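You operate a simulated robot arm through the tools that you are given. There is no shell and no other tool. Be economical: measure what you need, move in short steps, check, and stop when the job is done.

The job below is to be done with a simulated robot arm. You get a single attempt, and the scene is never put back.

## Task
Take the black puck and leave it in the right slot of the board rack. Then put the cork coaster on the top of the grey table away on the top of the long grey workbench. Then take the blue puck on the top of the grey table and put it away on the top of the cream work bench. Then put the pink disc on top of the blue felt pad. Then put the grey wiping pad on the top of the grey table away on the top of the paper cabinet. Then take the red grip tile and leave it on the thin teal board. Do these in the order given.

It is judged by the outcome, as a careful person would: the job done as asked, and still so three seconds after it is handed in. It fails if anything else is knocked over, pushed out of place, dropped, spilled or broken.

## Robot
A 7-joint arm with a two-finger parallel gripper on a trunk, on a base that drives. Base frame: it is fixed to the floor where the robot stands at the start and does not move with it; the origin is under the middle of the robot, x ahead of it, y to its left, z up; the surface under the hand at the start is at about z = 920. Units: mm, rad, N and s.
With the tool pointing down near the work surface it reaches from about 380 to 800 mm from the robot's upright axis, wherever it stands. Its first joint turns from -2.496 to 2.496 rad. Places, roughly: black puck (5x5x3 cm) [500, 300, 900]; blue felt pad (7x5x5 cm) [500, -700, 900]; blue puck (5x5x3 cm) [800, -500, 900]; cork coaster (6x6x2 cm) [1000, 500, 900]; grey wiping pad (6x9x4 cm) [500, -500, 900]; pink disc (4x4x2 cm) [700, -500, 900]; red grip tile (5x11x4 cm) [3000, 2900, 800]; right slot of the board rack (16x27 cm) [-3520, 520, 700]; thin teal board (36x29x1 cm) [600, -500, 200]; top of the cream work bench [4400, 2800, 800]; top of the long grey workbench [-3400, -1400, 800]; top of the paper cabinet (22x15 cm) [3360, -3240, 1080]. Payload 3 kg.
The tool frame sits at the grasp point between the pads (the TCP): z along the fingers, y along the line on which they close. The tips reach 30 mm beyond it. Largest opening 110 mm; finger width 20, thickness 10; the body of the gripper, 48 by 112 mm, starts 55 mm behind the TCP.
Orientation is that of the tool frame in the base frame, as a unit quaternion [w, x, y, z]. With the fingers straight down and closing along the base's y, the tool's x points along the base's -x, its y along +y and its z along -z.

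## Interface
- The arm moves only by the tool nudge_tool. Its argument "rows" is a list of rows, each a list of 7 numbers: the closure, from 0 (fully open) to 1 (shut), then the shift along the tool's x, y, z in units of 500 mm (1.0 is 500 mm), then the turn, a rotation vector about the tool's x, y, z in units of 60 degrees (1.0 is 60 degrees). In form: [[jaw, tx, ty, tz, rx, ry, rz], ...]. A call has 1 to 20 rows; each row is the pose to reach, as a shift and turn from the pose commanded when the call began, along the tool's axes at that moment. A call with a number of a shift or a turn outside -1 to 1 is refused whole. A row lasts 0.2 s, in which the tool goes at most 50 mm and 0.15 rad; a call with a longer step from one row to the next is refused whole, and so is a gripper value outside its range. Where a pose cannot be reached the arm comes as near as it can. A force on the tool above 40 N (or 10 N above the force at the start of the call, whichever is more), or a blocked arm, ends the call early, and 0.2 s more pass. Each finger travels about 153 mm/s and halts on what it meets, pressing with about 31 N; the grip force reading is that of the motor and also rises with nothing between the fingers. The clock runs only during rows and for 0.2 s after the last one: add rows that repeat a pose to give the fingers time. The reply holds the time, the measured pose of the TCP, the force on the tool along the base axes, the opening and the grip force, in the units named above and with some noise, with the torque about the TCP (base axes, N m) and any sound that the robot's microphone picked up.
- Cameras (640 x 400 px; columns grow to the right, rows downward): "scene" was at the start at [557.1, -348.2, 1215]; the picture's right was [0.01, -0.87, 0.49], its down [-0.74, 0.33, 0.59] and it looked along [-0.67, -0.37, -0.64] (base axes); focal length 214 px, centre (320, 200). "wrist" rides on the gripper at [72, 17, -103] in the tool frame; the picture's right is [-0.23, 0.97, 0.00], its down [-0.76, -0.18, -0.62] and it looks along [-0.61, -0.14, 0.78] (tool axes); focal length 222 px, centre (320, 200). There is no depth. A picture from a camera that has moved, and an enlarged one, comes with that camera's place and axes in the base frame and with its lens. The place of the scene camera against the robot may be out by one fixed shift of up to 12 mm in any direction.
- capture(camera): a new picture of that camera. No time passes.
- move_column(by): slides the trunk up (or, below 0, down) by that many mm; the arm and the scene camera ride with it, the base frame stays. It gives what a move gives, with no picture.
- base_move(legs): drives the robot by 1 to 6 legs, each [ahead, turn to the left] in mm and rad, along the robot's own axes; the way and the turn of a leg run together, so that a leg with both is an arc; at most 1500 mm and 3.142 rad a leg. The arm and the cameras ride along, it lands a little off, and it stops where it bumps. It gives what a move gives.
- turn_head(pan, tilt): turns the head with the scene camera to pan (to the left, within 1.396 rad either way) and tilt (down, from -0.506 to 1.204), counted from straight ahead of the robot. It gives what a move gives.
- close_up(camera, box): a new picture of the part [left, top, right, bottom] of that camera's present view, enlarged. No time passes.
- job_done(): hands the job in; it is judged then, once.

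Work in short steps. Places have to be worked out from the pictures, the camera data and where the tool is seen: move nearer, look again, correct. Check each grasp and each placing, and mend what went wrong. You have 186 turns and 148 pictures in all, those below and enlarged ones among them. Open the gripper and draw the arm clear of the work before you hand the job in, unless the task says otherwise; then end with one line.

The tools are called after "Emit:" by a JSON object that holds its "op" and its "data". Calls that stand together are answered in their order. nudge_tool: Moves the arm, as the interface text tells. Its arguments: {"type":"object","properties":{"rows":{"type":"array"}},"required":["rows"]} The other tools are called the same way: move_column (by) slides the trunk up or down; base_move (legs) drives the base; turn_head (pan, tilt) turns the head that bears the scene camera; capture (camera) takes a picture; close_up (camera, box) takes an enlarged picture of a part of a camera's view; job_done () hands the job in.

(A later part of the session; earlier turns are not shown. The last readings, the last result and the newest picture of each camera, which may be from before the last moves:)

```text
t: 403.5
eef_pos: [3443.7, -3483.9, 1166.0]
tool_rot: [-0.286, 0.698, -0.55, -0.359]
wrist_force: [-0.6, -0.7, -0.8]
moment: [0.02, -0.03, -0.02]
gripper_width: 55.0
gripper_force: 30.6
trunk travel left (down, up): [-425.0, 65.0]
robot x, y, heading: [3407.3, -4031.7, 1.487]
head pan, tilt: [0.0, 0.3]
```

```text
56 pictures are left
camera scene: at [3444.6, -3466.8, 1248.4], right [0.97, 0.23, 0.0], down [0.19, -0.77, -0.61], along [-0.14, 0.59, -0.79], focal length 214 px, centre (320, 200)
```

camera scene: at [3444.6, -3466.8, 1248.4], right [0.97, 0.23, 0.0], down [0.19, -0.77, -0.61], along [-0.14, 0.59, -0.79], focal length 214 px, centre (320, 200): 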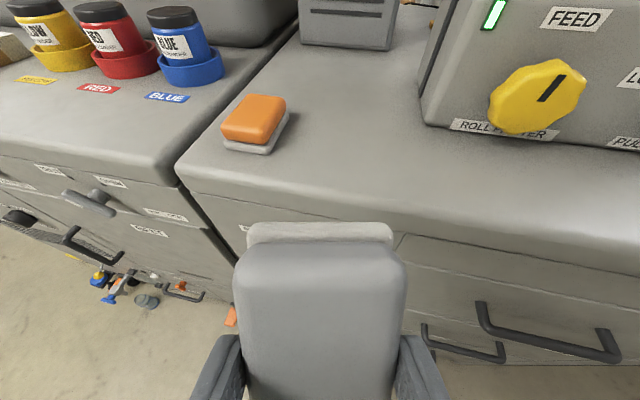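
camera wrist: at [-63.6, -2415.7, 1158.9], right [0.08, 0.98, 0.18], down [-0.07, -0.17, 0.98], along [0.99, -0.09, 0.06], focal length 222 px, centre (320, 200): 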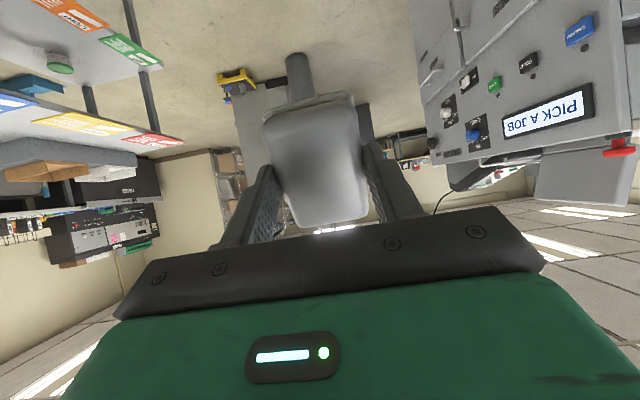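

The free spot is right of the sponge, at about (3430,-3250). I level the tool, align it with the cabinet, tuck the head back and move the base 100 mm closer.

Emit:
{"op": "nudge_tool", "data": {"rows": [[1, 0, 0, 0, 0, 0.13, 0], [1, 0, 0, 0, 0, 0.26, 0], [1, 0, 0, 0, 0, 0.39, 0], [1, 0, 0, 0, 0, 0.52, 0], [1, 0, 0, 0, 0, 0.65, 0], [1, 0, 0, 0, 0, 0.78, 0], [1, 0, 0, 0, 0, 0.91, 0], [1, 0, 0, 0, 0, 0.91, 0]]}}

Emit:
{"op": "nudge_tool", "data": {"rows": [[1, 0, 0, 0, 0, 0, 0.11], [1, 0, 0, 0, 0, 0, 0.223], [1, 0, 0, 0, 0, 0, 0.223]]}}

Emit:
{"op": "base_move", "data": {"legs": [[100, 0]]}}

Emit:
{"op": "turn_head", "data": {"pan": 0.0, "tilt": 0.5}}

Emit:
{"op": "capture", "data": {"camera": "wrist"}}

Emit:
{"op": "capture", "data": {"camera": "scene"}}

```text
t: 405.3
eef_pos: [3442.8, -3485.3, 1164.7]
tool_rot: [-0.002, 0.785, -0.62, 0.001]
wrist_force: [0.1, 0.6, -1.2]
moment: [-0.01, 0.0, -0.01]
gripper_width: 55.2
gripper_force: 31.5
trunk travel left (down, up): [-425.0, 65.0]
robot x, y, heading: [3407.3, -4039.6, 1.489]
head pan, tilt: [0.0, 0.3]
```

```text
t: 406.1
eef_pos: [3444.1, -3485.4, 1165.0]
tool_rot: [0.001, -0.707, 0.708, -0.001]
wrist_force: [-0.6, -0.6, -1.2]
moment: [0.01, 0.01, 0.02]
gripper_width: 55.3
gripper_force: 31.1
trunk travel left (down, up): [-425.0, 65.0]
robot x, y, heading: [3404.8, -4036.5, 1.494]
head pan, tilt: [0.0, 0.3]
```

```text
t: 407.2
eef_pos: [3451.2, -3385.4, 1164.6]
tool_rot: [-0.001, 0.707, -0.707, 0.002]
wrist_force: [0.2, 0.5, -0.8]
moment: [0.04, 0.01, 0.02]
gripper_width: 55.0
gripper_force: 31.4
trunk travel left (down, up): [-425.0, 65.0]
robot x, y, heading: [3417.1, -3936.7, 1.486]
head pan, tilt: [0.0, 0.3]
```

```text
t: 408.0
eef_pos: [3451.3, -3385.0, 1165.7]
tool_rot: [-0.002, 0.707, -0.707, 0.001]
wrist_force: [-0.1, -0.2, -0.6]
moment: [0.02, 0.0, -0.04]
gripper_width: 55.2
gripper_force: 31.3
trunk travel left (down, up): [-425.0, 65.0]
robot x, y, heading: [3410.9, -3936.0, 1.496]
head pan, tilt: [0.0, 0.499]
```

```text
55 pictures are left
camera wrist: at [3434.3, -3457.1, 1268.2], right [-0.97, 0.23, 0.0], down [0.17, 0.76, 0.62], along [0.14, 0.61, -0.78], focal length 222 px, centre (320, 200)
```

wrist: 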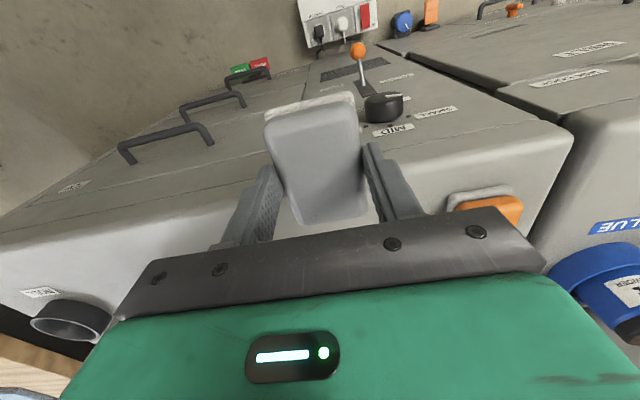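

```text
54 pictures are left
camera scene: at [3456.5, -3320.5, 1199.6], right [1.0, 0.0, 0.0], down [0.0, -0.88, 0.48], along [0.0, -0.48, -0.88], focal length 214 px, centre (320, 200)
```

scene: 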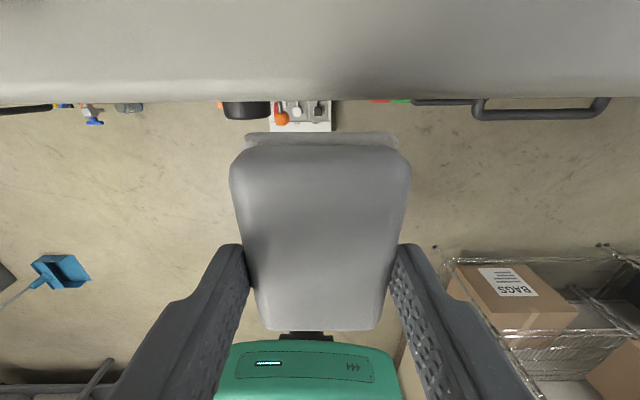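

The hand is over the front edge. I move over (3432,-3252) with the pad bottom still about 50 mm above the top.

Emit:
{"op": "nudge_tool", "data": {"rows": [[1, -0.09, 0.013, 0, 0, 0, 0], [1, -0.18, 0.026, 0, 0, 0, 0], [1, -0.266, 0.038, 0, 0, 0, 0], [1, -0.266, 0.038, 0, 0, 0, 0]]}}

Emit:
{"op": "capture", "data": {"camera": "wrist"}}

Emit:
{"op": "capture", "data": {"camera": "scene"}}

```text
t: 409.0
eef_pos: [3432.2, -3254.9, 1164.5]
tool_rot: [-0.002, 0.707, -0.707, 0.0]
wrist_force: [0.3, -0.3, -1.3]
moment: [-0.02, 0.02, -0.02]
gripper_width: 55.2
gripper_force: 31.1
trunk travel left (down, up): [-425.0, 65.0]
robot x, y, heading: [3414.8, -3938.2, 1.49]
head pan, tilt: [0.0, 0.499]
```

```text
53 pictures are left
camera wrist: at [3414.5, -3327.0, 1267.7], right [-0.97, 0.23, 0.0], down [0.17, 0.76, 0.62], along [0.14, 0.61, -0.78], focal length 222 px, centre (320, 200)
```

wrist: 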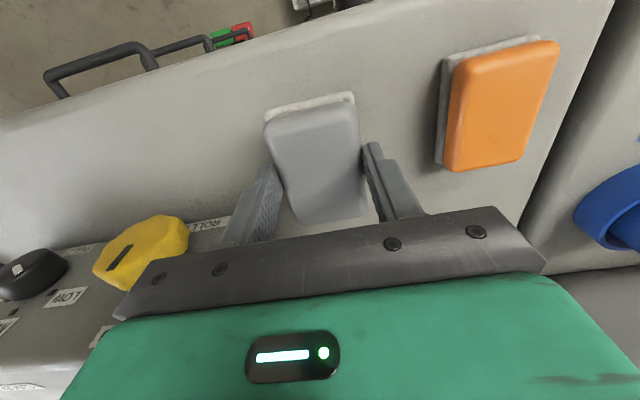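

```text
52 pictures are left
camera scene: at [3436.6, -3190.4, 1199.1], right [1.0, 0.0, 0.0], down [0.0, -0.88, 0.48], along [0.0, -0.48, -0.88], focal length 214 px, centre (320, 200)
```

scene: 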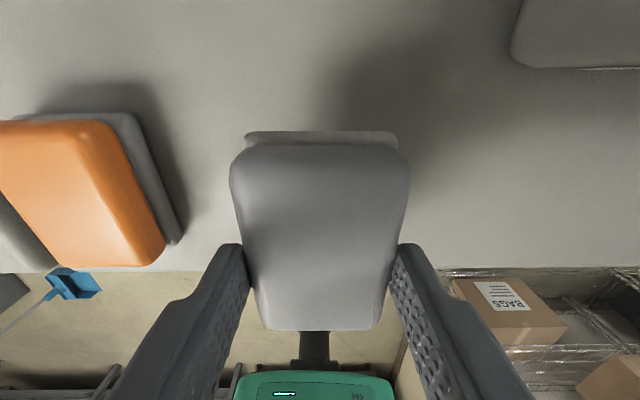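

It is well placed between the sponge and the printer. I lower, creeping for contact.

Emit:
{"op": "nudge_tool", "data": {"rows": [[1, -0.014, 0, 0.04, 0, 0, 0], [1, -0.014, 0, 0.07, 0, 0, 0], [1, -0.014, 0, 0.08, 0, 0, 0], [1, -0.014, 0, 0.088, 0, 0, 0], [1, -0.014, 0, 0.094, 0, 0, 0], [1, -0.014, 0, 0.1, 0, 0, 0], [1, -0.014, 0, 0.106, 0, 0, 0], [1, -0.014, 0, 0.112, 0, 0, 0], [1, -0.014, 0, 0.118, 0, 0, 0], [1, -0.014, 0, 0.124, 0, 0, 0], [1, -0.014, 0, 0.13, 0, 0, 0]]}}

```text
t: 410.0
eef_pos: [3431.3, -3244.7, 1127.8]
tool_rot: [0.008, -0.707, 0.707, 0.004]
wrist_force: [0.5, 0.6, 17.6]
moment: [-0.64, -0.02, 0.03]
gripper_width: 55.1
gripper_force: 30.5
trunk travel left (down, up): [-425.0, 65.0]
robot x, y, heading: [3413.4, -3935.0, 1.489]
head pan, tilt: [0.0, 0.499]
stopped in row 5: the force on the tool passed its limit at 42 N (the readings are from after the stop); the commanded pose is now the measured one
```

Contact came at z≈1128, so the surface is about 1085, which fits the hint of 1080. I look before releasing.

Emit:
{"op": "capture", "data": {"camera": "scene"}}

```text
51 pictures are left
camera scene: at [3436.9, -3181.0, 1163.2], right [1.0, 0.0, 0.0], down [0.0, -0.89, 0.47], along [0.0, -0.47, -0.89], focal length 214 px, centre (320, 200)
```

scene: 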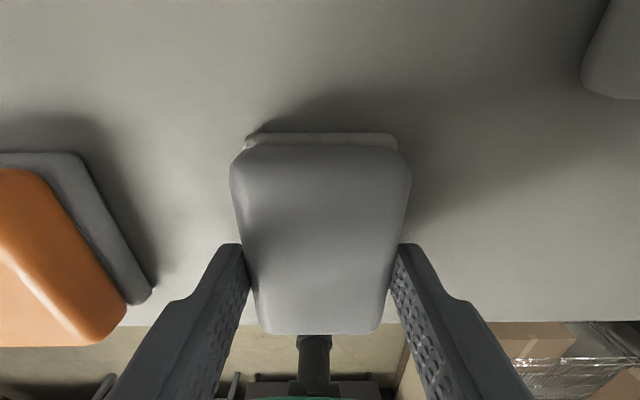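

The pad's near end is close to the cabinet's front edge. I lift slightly, move it 22 mm further in and set it down again.

Emit:
{"op": "nudge_tool", "data": {"rows": [[1, 0, 0, -0.016, 0, 0, 0], [1, -0.022, 0, -0.016, 0, 0, 0], [1, -0.044, 0, -0.016, 0, 0, 0], [1, -0.044, 0, -0.01, 0, 0, 0], [1, -0.044, 0, -0.005, 0, 0, 0], [1, -0.044, 0, -0.002, 0, 0, 0], [1, -0.044, 0, 0.001, 0, 0, 0], [1, -0.044, 0, 0.001, 0, 0, 0]]}}

Emit:
{"op": "capture", "data": {"camera": "wrist"}}

```text
t: 411.8
eef_pos: [3431.6, -3223.0, 1127.8]
tool_rot: [0.008, -0.707, 0.707, 0.004]
wrist_force: [0.6, 8.7, 28.6]
moment: [-0.02, 0.1, 0.0]
gripper_width: 55.1
gripper_force: 31.1
trunk travel left (down, up): [-425.0, 65.0]
robot x, y, heading: [3410.4, -3934.2, 1.492]
head pan, tilt: [0.0, 0.499]
```

```text
50 pictures are left
camera wrist: at [3414.8, -3296.0, 1229.7], right [-0.97, 0.23, 0.0], down [0.17, 0.75, 0.64], along [0.15, 0.62, -0.77], focal length 222 px, centre (320, 200)
```

wrist: 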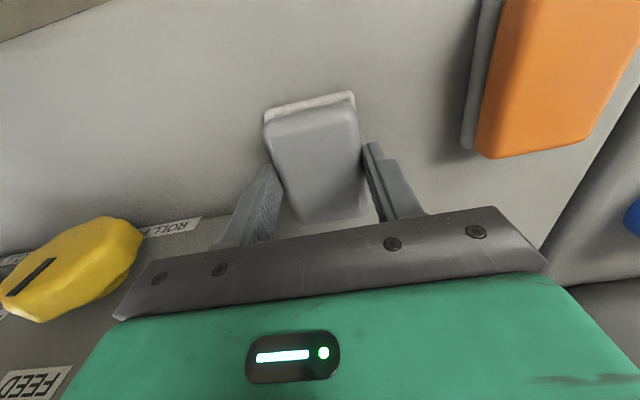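

It is firmly seated. I release and lift straight up.

Emit:
{"op": "nudge_tool", "data": {"rows": [[1, 0, 0, -0.004, 0, 0, 0], [0.7, 0, 0, -0.004, 0, 0, 0], [0.4, 0, 0, -0.004, 0, 0, 0], [0.3, 0, 0, -0.004, 0, 0, 0], [0.3, 0, 0, -0.004, 0, 0, 0], [0.3, 0, 0, -0.06, 0, 0, 0], [0.3, 0, 0, -0.12, 0, 0, 0], [0.3, 0, 0, -0.18, 0, 0, 0], [0.3, 0, 0, -0.2, 0, 0, 0]]}}

Emit:
{"op": "capture", "data": {"camera": "wrist"}}

```text
t: 413.8
eef_pos: [3432.3, -3223.1, 1225.4]
tool_rot: [0.005, -0.707, 0.708, 0.001]
wrist_force: [-0.5, -0.5, 0.0]
moment: [-0.01, 0.0, -0.02]
gripper_width: 76.8
gripper_force: 0.0
trunk travel left (down, up): [-425.0, 65.0]
robot x, y, heading: [3413.3, -3936.1, 1.493]
head pan, tilt: [0.0, 0.499]
```

```text
49 pictures are left
camera wrist: at [3414.9, -3296.0, 1327.5], right [-0.97, 0.23, 0.0], down [0.17, 0.76, 0.63], along [0.15, 0.61, -0.78], focal length 222 px, centre (320, 200)
```

wrist: 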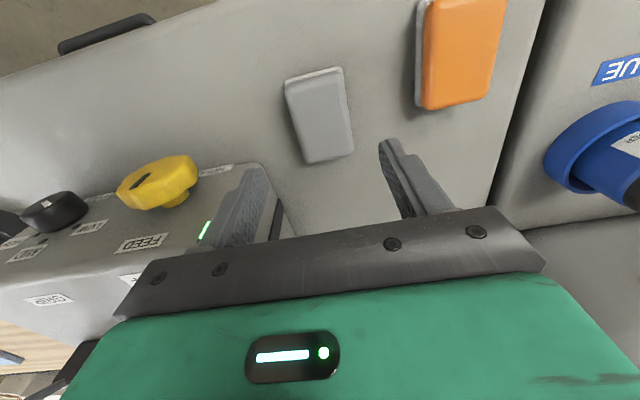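

The wiping pad is on the paper cabinet. I back off and retrace the known route: west, north between the label table and trolley, and back to the west aisle.

Emit:
{"op": "base_move", "data": {"legs": [[-250, 0], [0, 1.6]]}}

```text
t: 419.5
eef_pos: [2683.8, -4196.7, 1226.8]
tool_rot: [-0.003, 1.0, 0.022, -0.007]
wrist_force: [1.7, -3.0, -0.2]
moment: [0.17, 0.15, 0.01]
gripper_width: 77.1
gripper_force: 0.2
trunk travel left (down, up): [-425.0, 65.0]
robot x, y, heading: [3393.2, -4104.2, 3.087]
head pan, tilt: [0.0, 0.499]
```

I drive west, then north.

Emit:
{"op": "base_move", "data": {"legs": [[870, 0], [870, 0], [0, -1.41], [1240, 0]]}}

```text
t: 437.9
eef_pos: [1336.7, -2060.6, 1227.7]
tool_rot: [-0.006, 0.771, -0.637, -0.003]
wrist_force: [-0.5, 0.3, 0.5]
moment: [-0.02, 0.04, -0.01]
gripper_width: 76.9
gripper_force: 0.1
trunk travel left (down, up): [-425.0, 65.0]
robot x, y, heading: [1514.1, -2756.0, 1.668]
head pan, tilt: [0.0, 0.499]
```

Next: west along the corridor.

Emit:
{"op": "base_move", "data": {"legs": [[0, 1.21], [1020, 0], [1010, 0], [0, -1.36]]}}

```text
t: 454.6
eef_pos: [-462.5, -1439.1, 1226.1]
tool_rot: [0.005, -0.697, 0.717, 0.002]
wrist_force: [0.4, 0.4, -0.6]
moment: [-0.03, 0.06, 0.0]
gripper_width: 76.9
gripper_force: 0.0
trunk travel left (down, up): [-425.0, 65.0]
robot x, y, heading: [-509.6, -2149.8, 1.46]
head pan, tilt: [0.0, 0.499]
```

Next: north up the west aisle to y≈1700, then face east.

Emit:
{"op": "base_move", "data": {"legs": [[0, 0.035], [1290, 0], [1290, 0], [1290, 0], [0, -1.5]]}}

```text
t: 477.5
eef_pos: [533.3, 1806.3, 1226.1]
tool_rot: [0.005, -0.066, 0.998, -0.002]
wrist_force: [0.8, 0.9, -0.4]
moment: [-0.07, 0.15, -0.01]
gripper_width: 76.9
gripper_force: 0.1
trunk travel left (down, up): [-425.0, 65.0]
robot x, y, heading: [-181.3, 1811.9, 0.026]
head pan, tilt: [0.0, 0.499]
```

Next: east to opposite the red tile, which is near (3055,2855).

Emit:
{"op": "base_move", "data": {"legs": [[1050, 0], [1050, 0], [1060, 0], [0, 1.54]]}}

```text
t: 496.9
eef_pos: [3047.9, 2616.0, 1225.7]
tool_rot: [-0.004, 0.73, -0.683, -0.001]
wrist_force: [6.8, 0.7, 0.0]
moment: [-0.08, 0.53, -0.11]
gripper_width: 77.3
gripper_force: 0.0
trunk travel left (down, up): [-425.0, 65.0]
robot x, y, heading: [3076.3, 1898.4, 1.565]
head pan, tilt: [0.0, 0.499]
```

I'm in position and look at the bench.

Emit:
{"op": "turn_head", "data": {"pan": 0.0, "tilt": -0.2}}

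Emit:
{"op": "capture", "data": {"camera": "scene"}}

Emit:
{"op": "capture", "data": {"camera": "wrist"}}

```text
t: 498.0
eef_pos: [3048.2, 2613.4, 1227.6]
tool_rot: [-0.005, 0.731, -0.683, -0.002]
wrist_force: [0.6, -0.3, 0.1]
moment: [-0.03, 0.04, 0.02]
gripper_width: 77.1
gripper_force: 0.1
trunk travel left (down, up): [-425.0, 65.0]
robot x, y, heading: [3074.8, 1903.6, 1.56]
head pan, tilt: [0.0, -0.201]
```

```text
48 pictures are left
camera scene: at [3046.3, 2741.9, 1269.7], right [1.0, 0.07, 0.01], down [0.07, -0.98, -0.21], along [-0.01, 0.21, -0.98], focal length 214 px, centre (320, 200)
```

scene: 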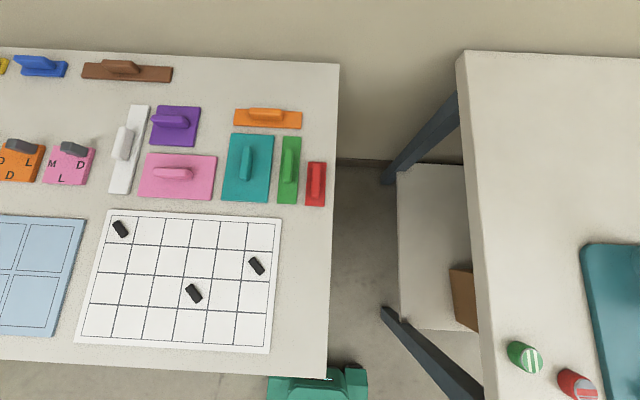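

```text
47 pictures are left
camera wrist: at [3037.4, 2540.6, 1328.9], right [-0.99, 0.16, 0.0], down [0.12, 0.77, 0.63], along [0.1, 0.62, -0.78], focal length 222 px, centre (320, 200)
```

wrist: 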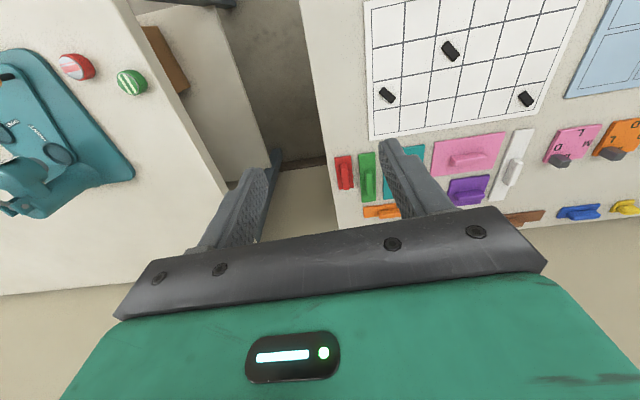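

The red tile is at about (3021,2870,~805), a flat plate with a grip ridge running along y. I move the base 210 mm closer.

Emit:
{"op": "base_move", "data": {"legs": [[210, 0]]}}

Emit:
{"op": "move_column", "data": {"by": -120}}

Emit:
{"op": "capture", "data": {"camera": "wrist"}}

Emit:
{"op": "close_up", "data": {"camera": "scene", "box": [200, 100, 400, 300]}}

```text
t: 499.7
eef_pos: [3049.5, 2826.2, 1226.1]
tool_rot: [-0.005, 0.731, -0.683, -0.001]
wrist_force: [0.8, 0.3, 0.2]
moment: [0.01, 0.0, -0.01]
gripper_width: 77.3
gripper_force: 0.2
trunk travel left (down, up): [-425.0, 65.0]
robot x, y, heading: [3080.2, 2116.0, 1.565]
head pan, tilt: [0.0, -0.201]
```

```text
t: 501.2
eef_pos: [3050.5, 2826.4, 1106.9]
tool_rot: [-0.004, 0.731, -0.683, -0.001]
wrist_force: [0.4, -0.8, 0.0]
moment: [0.01, -0.02, 0.0]
gripper_width: 77.0
gripper_force: 0.1
trunk travel left (down, up): [-305.0, 185.0]
robot x, y, heading: [3081.7, 2112.3, 1.557]
head pan, tilt: [0.0, -0.201]
```

```text
46 pictures are left
camera wrist: at [3037.9, 2752.4, 1209.6], right [-0.99, 0.16, 0.0], down [0.12, 0.77, 0.63], along [0.1, 0.62, -0.78], focal length 222 px, centre (320, 200)
```

wrist: 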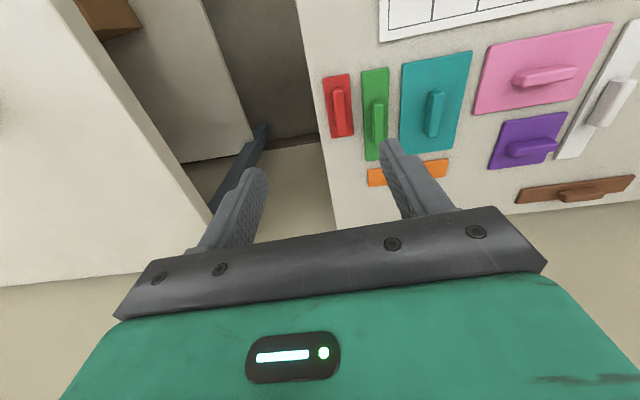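

```text
2.00 times, centred on (300, 200) of scene
camera zoom: at [3046.6, 2953.8, 1150.5], right [1.0, 0.07, 0.01], down [0.07, -0.98, -0.21], along [-0.01, 0.21, -0.98], focal length 429 px, centre (360, 200)
```

zoom: 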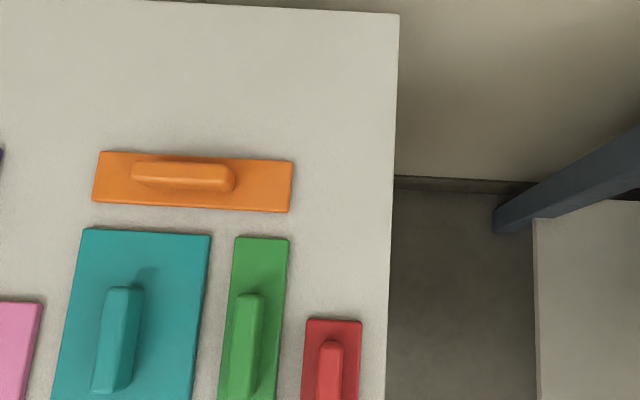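

The ridge centre is at about (3025,2870). I narrow the opening to 50 mm to clear the green neighbour, move above it and lower to z≈920.

Emit:
{"op": "nudge_tool", "data": {"rows": [[0.55, -0.045, 0.022, 0, 0, 0, 0], [0.55, -0.091, 0.045, 0.03, 0, 0, 0], [0.55, -0.091, 0.045, 0.12, 0, 0, 0], [0.55, -0.091, 0.045, 0.21, 0, 0, 0], [0.55, -0.091, 0.045, 0.3, 0, 0, 0], [0.55, -0.091, 0.045, 0.374, 0, 0, 0], [0.55, -0.091, 0.045, 0.374, 0, 0, 0]]}}

Emit:
{"op": "capture", "data": {"camera": "wrist"}}

Emit:
{"op": "turn_head", "data": {"pan": 0.3, "tilt": 0.5}}

Emit:
{"op": "capture", "data": {"camera": "scene"}}

```text
t: 502.8
eef_pos: [3022.8, 2873.7, 918.5]
tool_rot: [-0.005, 0.731, -0.682, -0.001]
wrist_force: [0.4, 0.3, -0.2]
moment: [-0.02, 0.0, -0.01]
gripper_width: 49.2
gripper_force: 0.0
out of reach, approached as far as the arm can: row 2
trunk travel left (down, up): [-305.0, 185.0]
robot x, y, heading: [3080.9, 2115.9, 1.559]
head pan, tilt: [0.0, -0.201]
```

```text
44 pictures are left
camera wrist: at [3011.5, 2799.1, 1021.1], right [-0.99, 0.16, 0.0], down [0.12, 0.77, 0.63], along [0.1, 0.62, -0.78], focal length 222 px, centre (320, 200)
```

wrist: 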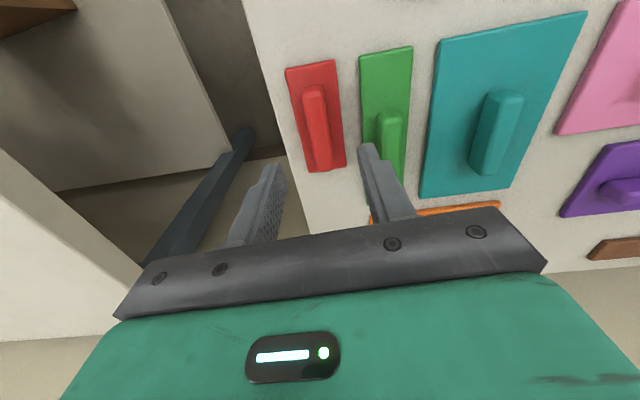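

```text
t: 503.8
eef_pos: [3023.7, 2873.5, 919.6]
tool_rot: [-0.005, 0.732, -0.682, -0.002]
wrist_force: [-0.2, 0.4, 0.5]
moment: [-0.01, -0.01, 0.01]
gripper_width: 49.7
gripper_force: 0.1
trunk travel left (down, up): [-305.0, 185.0]
robot x, y, heading: [3078.5, 2114.0, 1.557]
head pan, tilt: [0.3, 0.499]
```

```text
43 pictures are left
camera scene: at [2997.7, 2935.0, 957.9], right [0.95, 0.07, -0.29], down [0.2, -0.87, 0.45], along [-0.22, -0.49, -0.85], focal length 214 px, centre (320, 200)
```

scene: 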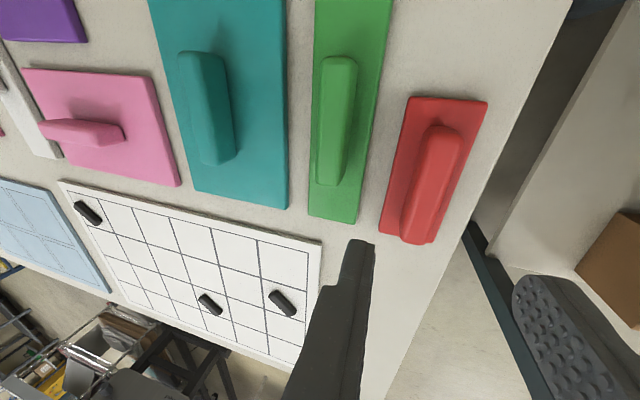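

The ridge top is at about (3026,2876,818) and aligned with y. I rotate the tool slightly to match and lower to z≈832.

Emit:
{"op": "nudge_tool", "data": {"rows": [[0.55, -0.006, -0.005, 0.03, 0, 0, 0.105], [0.55, -0.006, -0.005, 0.1, 0, 0, 0.105], [0.55, -0.006, -0.005, 0.16, 0, 0, 0.105], [0.55, -0.006, -0.005, 0.174, 0, 0, 0.105], [0.55, -0.006, -0.005, 0.174, 0, 0, 0.105]]}}

Emit:
{"op": "capture", "data": {"camera": "wrist"}}

Emit:
{"op": "capture", "data": {"camera": "scene"}}

```text
t: 505.0
eef_pos: [3025.8, 2876.8, 835.1]
tool_rot: [0.006, -0.693, 0.721, 0.002]
wrist_force: [0.1, -0.2, 1.1]
moment: [-0.01, 0.0, 0.0]
gripper_width: 49.5
gripper_force: 0.1
trunk travel left (down, up): [-305.0, 185.0]
robot x, y, heading: [3078.1, 2113.6, 1.564]
head pan, tilt: [0.3, 0.499]
```

```text
42 pictures are left
camera wrist: at [3006.5, 2804.4, 936.3], right [-0.96, 0.27, 0.0], down [0.21, 0.75, 0.63], along [0.17, 0.61, -0.78], focal length 222 px, centre (320, 200)
```

wrist: 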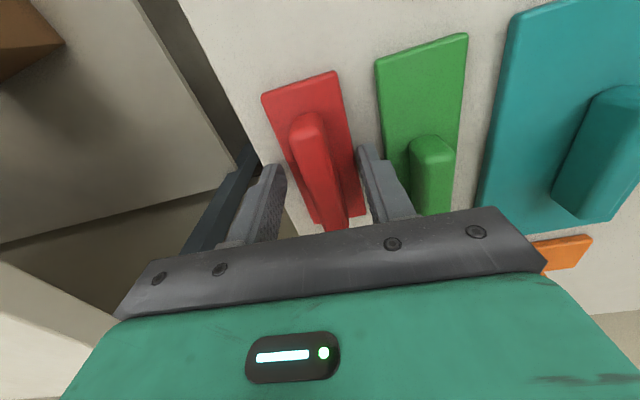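

```text
41 pictures are left
camera scene: at [3007.6, 2941.8, 872.8], right [0.96, -0.04, -0.29], down [0.1, -0.89, 0.45], along [-0.28, -0.46, -0.84], focal length 214 px, centre (320, 200)
```

scene: 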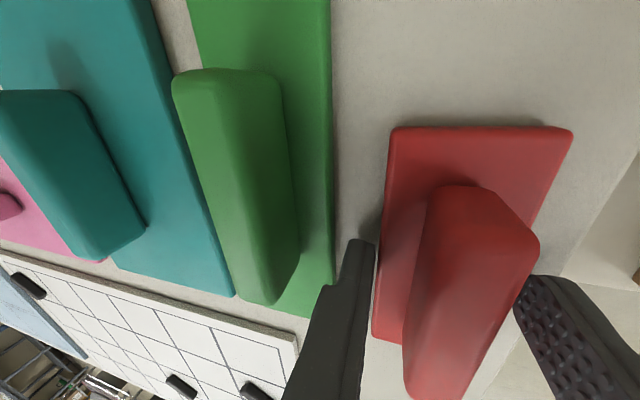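

The fingers straddle the ridge and are aligned with it. I lower 9 mm more and close.

Emit:
{"op": "nudge_tool", "data": {"rows": [[0.55, 0, 0, 0.008, 0, 0, 0], [0.55, 0, 0, 0.014, 0, 0, 0], [0.55, 0, 0, 0.018, 0, 0, 0], [0.7, 0, 0, 0.018, 0, 0, 0], [0.85, 0, 0, 0.018, 0, 0, 0], [1, 0, 0, 0.018, 0, 0, 0], [1, 0, 0, 0.018, 0, 0, 0], [1, 0, 0, 0.018, 0, 0, 0]]}}

Emit:
{"op": "nudge_tool", "data": {"rows": [[1, 0, 0, -0.05, 0, 0, 0], [1, 0, 0, -0.12, 0, 0, 0], [1, 0, 0, -0.2, 0, 0, 0], [1, 0, 0, -0.28, 0, 0, 0], [1, 0, 0, -0.36, 0, 0, 0], [1, 0, 0, -0.36, 0, 0, 0]]}}

Emit:
{"op": "capture", "data": {"camera": "wrist"}}

Emit:
{"op": "capture", "data": {"camera": "scene"}}

```text
t: 506.0
eef_pos: [3023.3, 2879.7, 829.9]
tool_rot: [0.008, -0.693, 0.721, 0.007]
wrist_force: [-0.5, 0.9, 14.2]
moment: [-0.51, 0.18, 0.02]
gripper_width: 43.3
gripper_force: 31.5
trunk travel left (down, up): [-305.0, 185.0]
robot x, y, heading: [3077.0, 2114.9, 1.567]
head pan, tilt: [0.3, 0.499]
stopped in row 4: the force on the tool passed its limit at 42 N (the readings are from after the stop); the commanded pose is now the measured one
```

```text
t: 507.4
eef_pos: [3023.9, 2874.6, 1007.2]
tool_rot: [0.007, -0.693, 0.721, 0.005]
wrist_force: [-0.3, 0.4, -1.6]
moment: [0.02, 0.04, 0.0]
gripper_width: 43.1
gripper_force: 30.9
trunk travel left (down, up): [-305.0, 185.0]
robot x, y, heading: [3075.3, 2113.6, 1.564]
head pan, tilt: [0.3, 0.499]
```

```text
40 pictures are left
camera wrist: at [3004.5, 2801.1, 1108.9], right [-0.96, 0.27, 0.0], down [0.21, 0.74, 0.64], along [0.17, 0.61, -0.77], focal length 222 px, centre (320, 200)
```

wrist: 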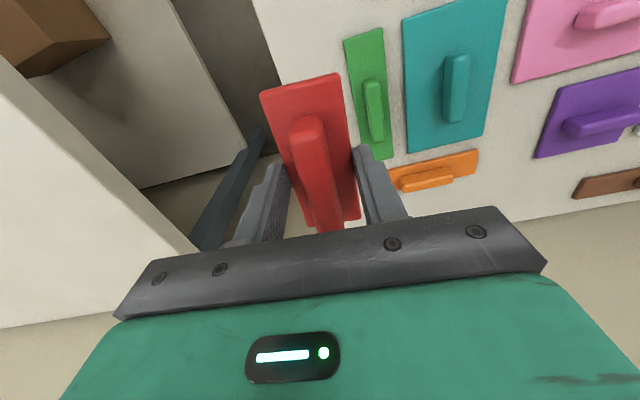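

```text
39 pictures are left
camera scene: at [3005.2, 2938.9, 1046.4], right [0.96, -0.03, -0.29], down [0.1, -0.89, 0.44], along [-0.28, -0.45, -0.85], focal length 214 px, centre (320, 200)
```

scene: 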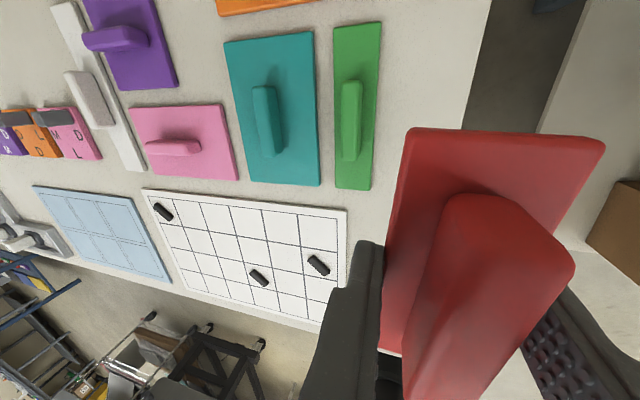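

The fingers closed on the plate's sides, with the tips on the bench. The teal board sits under a shelf, so there I'll need a forward-pitched hand that keeps the tile flat. I set the tile back down and will regrasp the ridge with the tool pitched.

Emit:
{"op": "nudge_tool", "data": {"rows": [[1, 0, 0, 0.09, 0, 0, 0], [1, 0, 0, 0.18, 0, 0, 0], [1, 0, 0, 0.27, 0, 0, 0], [1, 0, 0, 0.33, 0, 0, 0], [1, 0, 0, 0.342, 0, 0, 0], [1, 0, 0, 0.348, 0, 0, 0], [1, 0, 0, 0.352, 0, 0, 0], [1, 0, 0, 0.352, 0, 0, 0]]}}

```text
t: 509.2
eef_pos: [3024.6, 2877.6, 833.1]
tool_rot: [0.007, -0.692, 0.721, 0.006]
wrist_force: [0.7, -0.1, -0.9]
moment: [-0.01, -0.02, -0.01]
gripper_width: 43.4
gripper_force: 30.9
trunk travel left (down, up): [-305.0, 185.0]
robot x, y, heading: [3076.9, 2111.7, 1.563]
head pan, tilt: [0.3, 0.499]
```

Emit:
{"op": "nudge_tool", "data": {"rows": [[1, 0, 0, 0.003, 0, 0, 0], [1, 0, 0, 0.006, 0, 0, 0], [1, 0, 0, 0.007, 0, 0, 0], [0.7, 0, 0, 0.006, 0, 0, 0], [0.5, 0, 0, 0.006, 0, 0, 0], [0.5, 0, 0, 0.006, 0, 0, 0], [0.5, 0, 0, -0.05, 0, 0, 0], [0.5, 0, 0, -0.12, 0, 0, 0], [0.5, 0, 0, -0.2, 0, 0, 0], [0.5, 0, 0, -0.26, 0, 0, 0]]}}

Emit:
{"op": "nudge_tool", "data": {"rows": [[0.5, 0.05, 0, 0, 0, -0.13, 0], [0.5, 0.1, 0, 0, 0, -0.26, 0], [0.5, 0.1, 0, 0, 0, -0.39, 0], [0.5, 0.1, 0, 0, 0, -0.52, 0], [0.5, 0.1, 0, 0, 0, -0.65, 0], [0.5, 0.1, 0, 0, 0, -0.78, 0], [0.5, 0.1, 0, 0, 0, -0.91, 0], [0.5, 0.1, 0, 0, 0, -1.0, 0], [0.5, 0.1, 0, 0, 0, -1.0, 0]]}}

Emit:
{"op": "turn_head", "data": {"pan": 0.0, "tilt": 0.6}}

Emit:
{"op": "capture", "data": {"camera": "scene"}}

Emit:
{"op": "capture", "data": {"camera": "wrist"}}

```text
t: 511.4
eef_pos: [3024.0, 2874.4, 961.8]
tool_rot: [0.007, -0.693, 0.721, 0.005]
wrist_force: [-0.5, 0.5, 0.3]
moment: [-0.01, 0.01, -0.02]
gripper_width: 54.9
gripper_force: 0.1
trunk travel left (down, up): [-305.0, 185.0]
robot x, y, heading: [3076.1, 2111.3, 1.562]
head pan, tilt: [0.3, 0.499]
```

```text
t: 513.4
eef_pos: [3022.5, 2826.1, 960.3]
tool_rot: [0.368, -0.596, 0.622, 0.351]
wrist_force: [-0.2, 0.3, 0.2]
moment: [-0.02, 0.01, 0.0]
gripper_width: 54.8
gripper_force: 0.1
trunk travel left (down, up): [-305.0, 185.0]
robot x, y, heading: [3081.2, 2112.2, 1.562]
head pan, tilt: [0.3, 0.499]
```

```text
t: 514.2
eef_pos: [3022.4, 2825.4, 960.0]
tool_rot: [0.367, -0.597, 0.622, 0.351]
wrist_force: [0.1, 0.3, 0.1]
moment: [0.0, 0.0, -0.01]
gripper_width: 54.8
gripper_force: 0.0
trunk travel left (down, up): [-305.0, 185.0]
robot x, y, heading: [3079.0, 2112.5, 1.563]
head pan, tilt: [0.0, 0.6]
```

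```text
38 pictures are left
camera scene: at [3027.3, 2816.2, 1024.3], right [1.0, -0.04, 0.0], down [-0.04, -0.89, -0.45], along [0.02, 0.45, -0.89], focal length 214 px, centre (320, 200)
```

scene: 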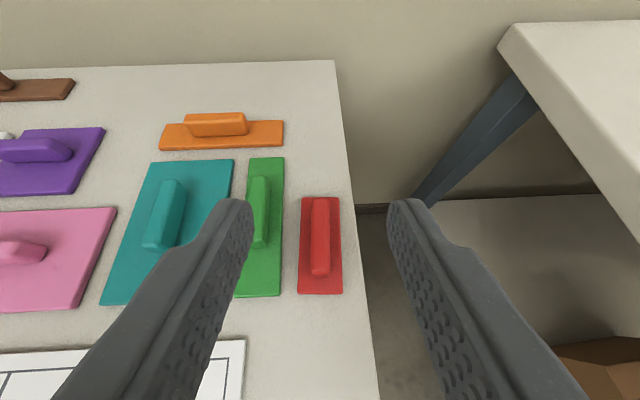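

```text
37 pictures are left
camera wrist: at [3000.9, 2701.1, 947.4], right [-0.97, 0.15, 0.2], down [0.17, -0.18, 0.97], along [0.18, 0.97, 0.15], focal length 222 px, centre (320, 200)
```

wrist: 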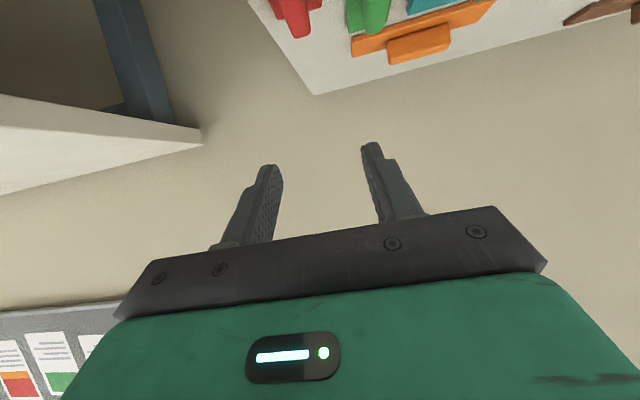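

The pitched view shows the tile undisturbed. I move over the ridge, staying 40 mm high first to check.

Emit:
{"op": "nudge_tool", "data": {"rows": [[0.5, -0.045, 0, 0.081, 0, 0, 0], [0.5, 0.025, 0, 0.12, 0, 0, 0], [0.5, 0.095, 0, 0.159, 0, 0, 0], [0.5, 0.095, 0, 0.159, 0, 0, 0]]}}

Emit:
{"op": "capture", "data": {"camera": "scene"}}

```text
t: 515.2
eef_pos: [3024.7, 2874.1, 883.1]
tool_rot: [0.367, -0.597, 0.621, 0.351]
wrist_force: [-0.2, -0.1, 0.1]
moment: [0.02, 0.02, -0.02]
gripper_width: 54.8
gripper_force: 0.1
trunk travel left (down, up): [-305.0, 185.0]
robot x, y, heading: [3079.8, 2112.8, 1.563]
head pan, tilt: [0.0, 0.6]
```

```text
36 pictures are left
camera scene: at [3030.5, 2864.5, 945.4], right [1.0, -0.04, 0.0], down [-0.04, -0.89, -0.45], along [0.02, 0.45, -0.89], focal length 214 px, centre (320, 200)
```

scene: 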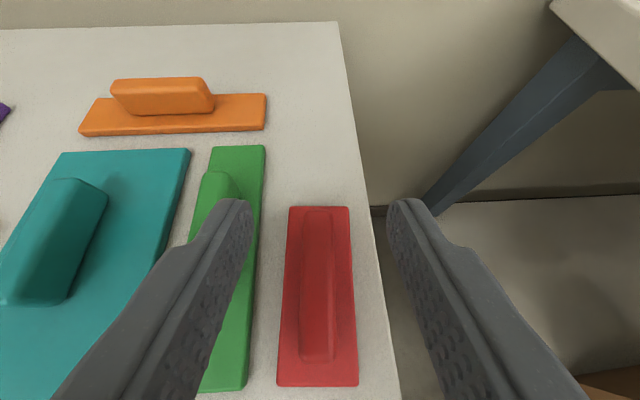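

It is well aligned. I descend the last 43 mm and close on the ridge.

Emit:
{"op": "nudge_tool", "data": {"rows": [[0.5, 0.035, 0, 0.02, 0, 0, 0], [0.5, 0.06, 0, 0.0335, 0, 0, 0], [0.5, 0.073, 0, 0.041, 0, 0, 0], [0.5, 0.073, 0, 0.041, 0, 0, 0], [0.65, 0.073, 0, 0.041, 0, 0, 0], [0.8, 0.073, 0, 0.041, 0, 0, 0], [1, 0.073, 0, 0.041, 0, 0, 0], [1, 0.073, 0, 0.041, 0, 0, 0], [1, 0.073, 0, 0.041, 0, 0, 0]]}}

Emit:
{"op": "capture", "data": {"camera": "scene"}}

```text
t: 517.2
eef_pos: [3023.5, 2873.1, 840.3]
tool_rot: [0.366, -0.597, 0.621, 0.351]
wrist_force: [0.3, 0.1, 1.4]
moment: [0.06, 0.0, -0.05]
gripper_width: 17.5
gripper_force: 30.9
trunk travel left (down, up): [-305.0, 185.0]
robot x, y, heading: [3080.5, 2111.1, 1.563]
head pan, tilt: [0.0, 0.6]
```

```text
35 pictures are left
camera scene: at [3029.2, 2863.9, 903.5], right [1.0, -0.04, 0.0], down [-0.04, -0.89, -0.45], along [0.02, 0.45, -0.89], focal length 214 px, centre (320, 200)
```

scene: 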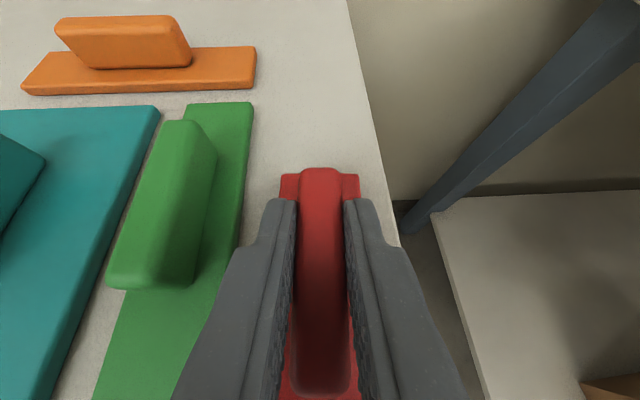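

The ridge is gripped, with a 17.5 mm reading. I lift straight up and check.

Emit:
{"op": "nudge_tool", "data": {"rows": [[1, -0.05, 0, -0.028, 0, 0, 0], [1, -0.12, 0, -0.067, 0, 0, 0], [1, -0.19, 0, -0.106, 0, 0, 0], [1, -0.263, 0, -0.146, 0, 0, 0], [1, -0.263, 0, -0.146, 0, 0, 0]]}}

Emit:
{"op": "move_column", "data": {"by": 120}}

Emit:
{"op": "capture", "data": {"camera": "scene"}}

```text
t: 518.4
eef_pos: [3023.9, 2873.6, 990.5]
tool_rot: [0.367, -0.596, 0.621, 0.351]
wrist_force: [0.6, -0.3, -0.7]
moment: [-0.01, 0.0, 0.0]
gripper_width: 17.4
gripper_force: 31.5
trunk travel left (down, up): [-305.0, 185.0]
robot x, y, heading: [3077.6, 2112.8, 1.559]
head pan, tilt: [0.0, 0.6]
```

```text
t: 519.9
eef_pos: [3025.1, 2873.0, 1109.7]
tool_rot: [0.366, -0.598, 0.621, 0.351]
wrist_force: [0.2, -0.1, -1.2]
moment: [0.02, -0.04, 0.01]
gripper_width: 17.6
gripper_force: 30.7
trunk travel left (down, up): [-425.0, 65.0]
robot x, y, heading: [3077.7, 2116.4, 1.561]
head pan, tilt: [0.0, 0.6]
```

```text
34 pictures are left
camera scene: at [3029.8, 2864.0, 1173.2], right [1.0, -0.04, 0.0], down [-0.04, -0.89, -0.45], along [0.02, 0.45, -0.89], focal length 214 px, centre (320, 200)
```

scene: 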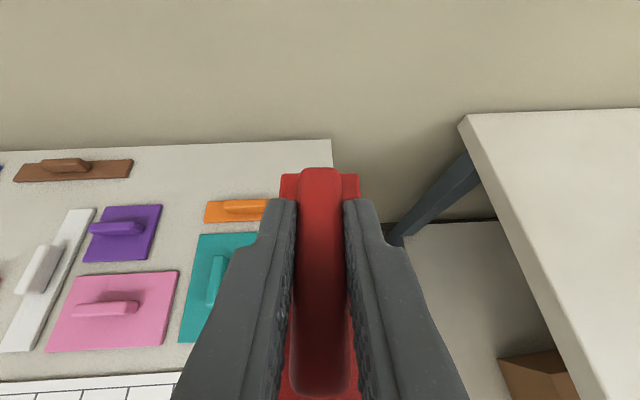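

The tile is held. I back away, draw the hand in, and drive back toward the grey table.

Emit:
{"op": "base_move", "data": {"legs": [[-250, 0]]}}

Emit:
{"op": "nudge_tool", "data": {"rows": [[1, 0.045, 0, -0.08, 0, 0, 0], [1, 0.09, 0, -0.16, 0, 0, 0], [1, 0.135, 0, -0.24, 0, 0, 0], [1, 0.175, 0, -0.315, 0, 0, 0], [1, 0.175, 0, -0.315, 0, 0, 0]]}}

Emit:
{"op": "base_move", "data": {"legs": [[0, 1.57], [1050, 0], [1050, 0], [1050, 0]]}}

```text
t: 521.7
eef_pos: [3024.2, 2624.9, 1109.8]
tool_rot: [0.367, -0.596, 0.622, 0.351]
wrist_force: [-0.4, 1.6, 0.5]
moment: [-0.01, 0.0, -0.02]
gripper_width: 17.4
gripper_force: 31.1
trunk travel left (down, up): [-425.0, 65.0]
robot x, y, heading: [3075.0, 1865.5, 1.561]
head pan, tilt: [0.0, 0.6]
```

```text
t: 522.9
eef_pos: [3012.1, 2464.3, 1115.5]
tool_rot: [0.367, -0.596, 0.622, 0.35]
wrist_force: [0.4, 0.2, -0.8]
moment: [-0.03, 0.02, -0.01]
gripper_width: 17.3
gripper_force: 31.2
out of reach, approached as far as the arm can: row 4, 5
trunk travel left (down, up): [-425.0, 65.0]
robot x, y, heading: [3073.9, 1864.8, 1.556]
head pan, tilt: [0.0, 0.6]
```

```text
t: 526.1
eef_pos: [2494.8, 2028.8, 1115.3]
tool_rot: [-0.108, 0.841, -0.18, -0.498]
wrist_force: [-0.1, -1.1, -1.4]
moment: [0.04, 0.02, -0.07]
gripper_width: 17.6
gripper_force: 31.2
trunk travel left (down, up): [-425.0, 65.0]
robot x, y, heading: [3095.0, 1905.7, 2.775]
head pan, tilt: [0.0, 0.6]
stopped in leg 1: the robot was blocked; the commanded pose is now the measured one
```

It stalled again. I continue.

Emit:
{"op": "base_move", "data": {"legs": [[0, 0.38], [1050, 0], [1050, 0], [1050, 0]]}}

```text
t: 542.7
eef_pos: [-645.0, 1770.0, 1116.2]
tool_rot: [-0.007, 0.86, -0.011, -0.509]
wrist_force: [0.2, -0.3, -1.7]
moment: [0.01, -0.06, 0.01]
gripper_width: 17.6
gripper_force: 30.9
trunk travel left (down, up): [-425.0, 65.0]
robot x, y, heading: [-48.0, 1892.3, -3.109]
head pan, tilt: [0.0, 0.6]
```

Next leg: down the west side of the table.

Emit:
{"op": "base_move", "data": {"legs": [[0, 1.364], [1250, 0], [1230, 0]]}}

Emit:
{"op": "base_move", "data": {"legs": [[0, 1.74]]}}

```text
t: 545.8
eef_pos: [-182.0, 1290.0, 1118.5]
tool_rot: [0.271, 0.728, 0.458, -0.432]
wrist_force: [0.0, -0.9, -1.4]
moment: [0.02, 0.04, -0.07]
gripper_width: 17.5
gripper_force: 30.8
trunk travel left (down, up): [-425.0, 65.0]
robot x, y, heading: [-89.4, 1903.8, -1.938]
head pan, tilt: [0.0, 0.6]
stopped in leg 1: the robot was blocked; the commanded pose is now the measured one
```

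```text
t: 548.8
eef_pos: [394.6, 1513.6, 1118.3]
tool_rot: [0.449, 0.401, 0.762, -0.24]
wrist_force: [1.5, 1.1, -0.9]
moment: [-0.05, 0.02, -0.1]
gripper_width: 17.2
gripper_force: 31.3
trunk travel left (down, up): [-425.0, 65.0]
robot x, y, heading: [-121.8, 1880.1, -0.855]
head pan, tilt: [0.0, 0.6]
stopped in leg 1: the robot was blocked; the commanded pose is now the measured one
```

The first call stalled early, so the second turn ran too soon; nothing was hit. I turn back right and drive down.

Emit:
{"op": "base_move", "data": {"legs": [[0, -0.861], [1240, 0], [1210, 0]]}}

```text
t: 551.8
eef_pos: [-69.7, 1252.8, 1119.4]
tool_rot: [0.309, 0.684, 0.522, -0.405]
wrist_force: [-0.8, 0.0, -1.2]
moment: [0.02, -0.08, 0.06]
gripper_width: 17.1
gripper_force: 30.8
trunk travel left (down, up): [-425.0, 65.0]
robot x, y, heading: [-85.1, 1878.4, -1.708]
head pan, tilt: [0.0, 0.6]
stopped in leg 2: the robot was blocked; the commanded pose is now the measured one
```

It stalled again at the start of the straight. I retry.

Emit:
{"op": "base_move", "data": {"legs": [[1240, 0], [1210, 0]]}}

```text
t: 563.8
eef_pos: [-401.8, -1182.2, 1120.0]
tool_rot: [0.305, 0.688, 0.517, -0.408]
wrist_force: [-0.5, -0.9, -0.6]
moment: [0.04, -0.04, 0.03]
gripper_width: 17.1
gripper_force: 31.7
trunk travel left (down, up): [-425.0, 65.0]
robot x, y, heading: [-411.0, -559.1, -1.717]
head pan, tilt: [0.0, 0.6]
```

Now I turn to face the table.

Emit:
{"op": "base_move", "data": {"legs": [[0, 1.717]]}}

Emit:
{"op": "turn_head", "data": {"pan": 0.0, "tilt": 0.3}}

Emit:
{"op": "move_column", "data": {"by": -300}}

Emit:
{"op": "capture", "data": {"camera": "scene"}}

```text
t: 566.8
eef_pos: [135.8, -866.1, 1119.9]
tool_rot: [0.468, 0.336, 0.792, -0.202]
wrist_force: [0.3, 1.2, -1.1]
moment: [-0.08, -0.02, -0.07]
gripper_width: 17.5
gripper_force: 31.1
trunk travel left (down, up): [-425.0, 65.0]
robot x, y, heading: [-436.2, -590.2, -0.643]
head pan, tilt: [0.0, 0.6]
stopped in leg 1: the robot was blocked; the commanded pose is now the measured one
```

```text
t: 567.6
eef_pos: [134.0, -865.1, 1120.6]
tool_rot: [0.468, 0.337, 0.791, -0.202]
wrist_force: [-0.1, 0.2, -0.3]
moment: [0.0, 0.04, -0.02]
gripper_width: 17.3
gripper_force: 30.8
trunk travel left (down, up): [-425.0, 65.0]
robot x, y, heading: [-436.3, -585.3, -0.652]
head pan, tilt: [0.0, 0.3]
```

```text
t: 570.6
eef_pos: [135.9, -865.9, 821.3]
tool_rot: [0.468, 0.337, 0.792, -0.202]
wrist_force: [0.6, -0.2, -0.7]
moment: [0.01, 0.04, -0.03]
gripper_width: 17.3
gripper_force: 31.5
trunk travel left (down, up): [-125.0, 365.0]
robot x, y, heading: [-435.7, -586.2, -0.645]
head pan, tilt: [0.0, 0.3]
```

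```text
33 pictures are left
camera scene: at [146.1, -870.1, 905.5], right [-0.72, -0.69, 0.0], down [-0.5, 0.52, -0.7], along [0.48, -0.5, -0.72], focal length 214 px, centre (320, 200)
```

scene: 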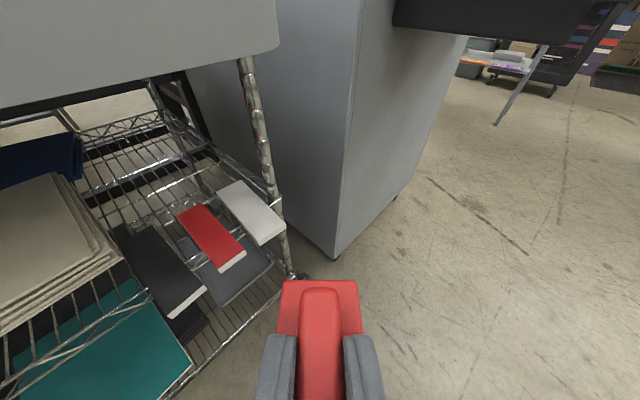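

It stalled at heading -0.65. I finish the turn; at radius about 650 the hand stays clear of the table's front edge.

Emit:
{"op": "base_move", "data": {"legs": [[0, 0.645]]}}

Emit:
{"op": "capture", "data": {"camera": "scene"}}

```text
t: 572.8
eef_pos: [189.1, -472.7, 821.5]
tool_rot: [0.507, 0.074, 0.857, -0.046]
wrist_force: [-0.5, -0.3, -0.5]
moment: [0.0, 0.0, 0.04]
gripper_width: 17.5
gripper_force: 31.1
trunk travel left (down, up): [-125.0, 365.0]
robot x, y, heading: [-439.6, -615.2, -0.017]
head pan, tilt: [0.0, 0.3]
```

```text
32 pictures are left
camera scene: at [202.6, -472.9, 905.5], right [-0.17, -0.98, 0.0], down [-0.71, 0.12, -0.7], along [0.68, -0.12, -0.72], focal length 214 px, centre (320, 200)
```

scene: 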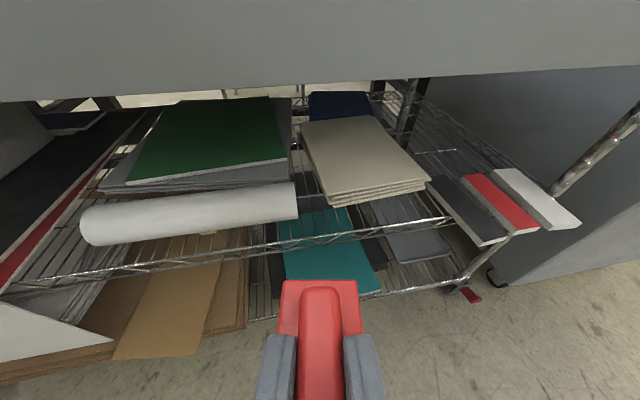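

The view shows the teal board at x≈455 to 815, y≈-705 to -400, z≈200, with the middle shelf's rail at z≈520 to 560. I straighten the tool's yaw and shift to y≈-550, then lower the trunk fully while still outside the table.

Emit:
{"op": "nudge_tool", "data": {"rows": [[1, -0.006, -0.076, 0.012, -0.074, 0, -0.0405], [1, -0.012, -0.152, 0.024, -0.148, 0, -0.081], [1, -0.012, -0.152, 0.024, -0.148, 0, -0.081]]}}

Emit:
{"op": "move_column", "data": {"by": -125}}

```text
t: 573.6
eef_pos: [187.0, -550.2, 820.2]
tool_rot: [0.509, -0.002, 0.861, -0.001]
wrist_force: [0.8, 0.1, -0.2]
moment: [0.01, 0.02, 0.0]
gripper_width: 17.6
gripper_force: 30.9
trunk travel left (down, up): [-125.0, 365.0]
robot x, y, heading: [-435.7, -611.5, -0.016]
head pan, tilt: [0.0, 0.3]
```

```text
t: 575.1
eef_pos: [186.9, -550.1, 696.0]
tool_rot: [0.509, -0.002, 0.861, -0.001]
wrist_force: [0.3, -0.4, -0.2]
moment: [0.02, 0.05, -0.03]
gripper_width: 17.6
gripper_force: 31.2
trunk travel left (down, up): [0.0, 490.0]
robot x, y, heading: [-439.1, -618.0, -0.014]
head pan, tilt: [0.0, 0.3]
```

The yaw is straight. Now I lower the arm 300 mm in free space.

Emit:
{"op": "nudge_tool", "data": {"rows": [[1, 0.075, 0, 0.041, 0, 0, 0], [1, 0.15, 0, 0.083, 0, 0, 0], [1, 0.225, 0, 0.124, 0, 0, 0], [1, 0.3, 0, 0.165, 0, 0, 0], [1, 0.376, 0, 0.206, 0, 0, 0], [1, 0.451, 0, 0.248, 0, 0, 0], [1, 0.526, 0, 0.289, 0, 0, 0], [1, 0.526, 0, 0.289, 0, 0, 0]]}}

Emit:
{"op": "capture", "data": {"camera": "scene"}}

```text
t: 576.9
eef_pos: [187.3, -553.4, 397.2]
tool_rot: [0.509, -0.002, 0.861, -0.001]
wrist_force: [-0.4, -0.5, -1.8]
moment: [0.01, 0.02, 0.01]
gripper_width: 17.4
gripper_force: 31.0
trunk travel left (down, up): [0.0, 490.0]
robot x, y, heading: [-433.2, -611.4, -0.014]
head pan, tilt: [0.0, 0.3]
```

```text
31 pictures are left
camera scene: at [200.9, -551.9, 480.6], right [0.0, -1.0, 0.0], down [-0.72, -0.01, -0.69], along [0.69, 0.0, -0.72], focal length 214 px, centre (320, 200)
```

scene: 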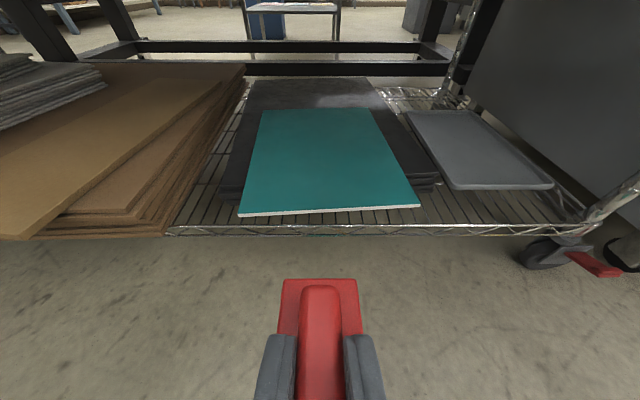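

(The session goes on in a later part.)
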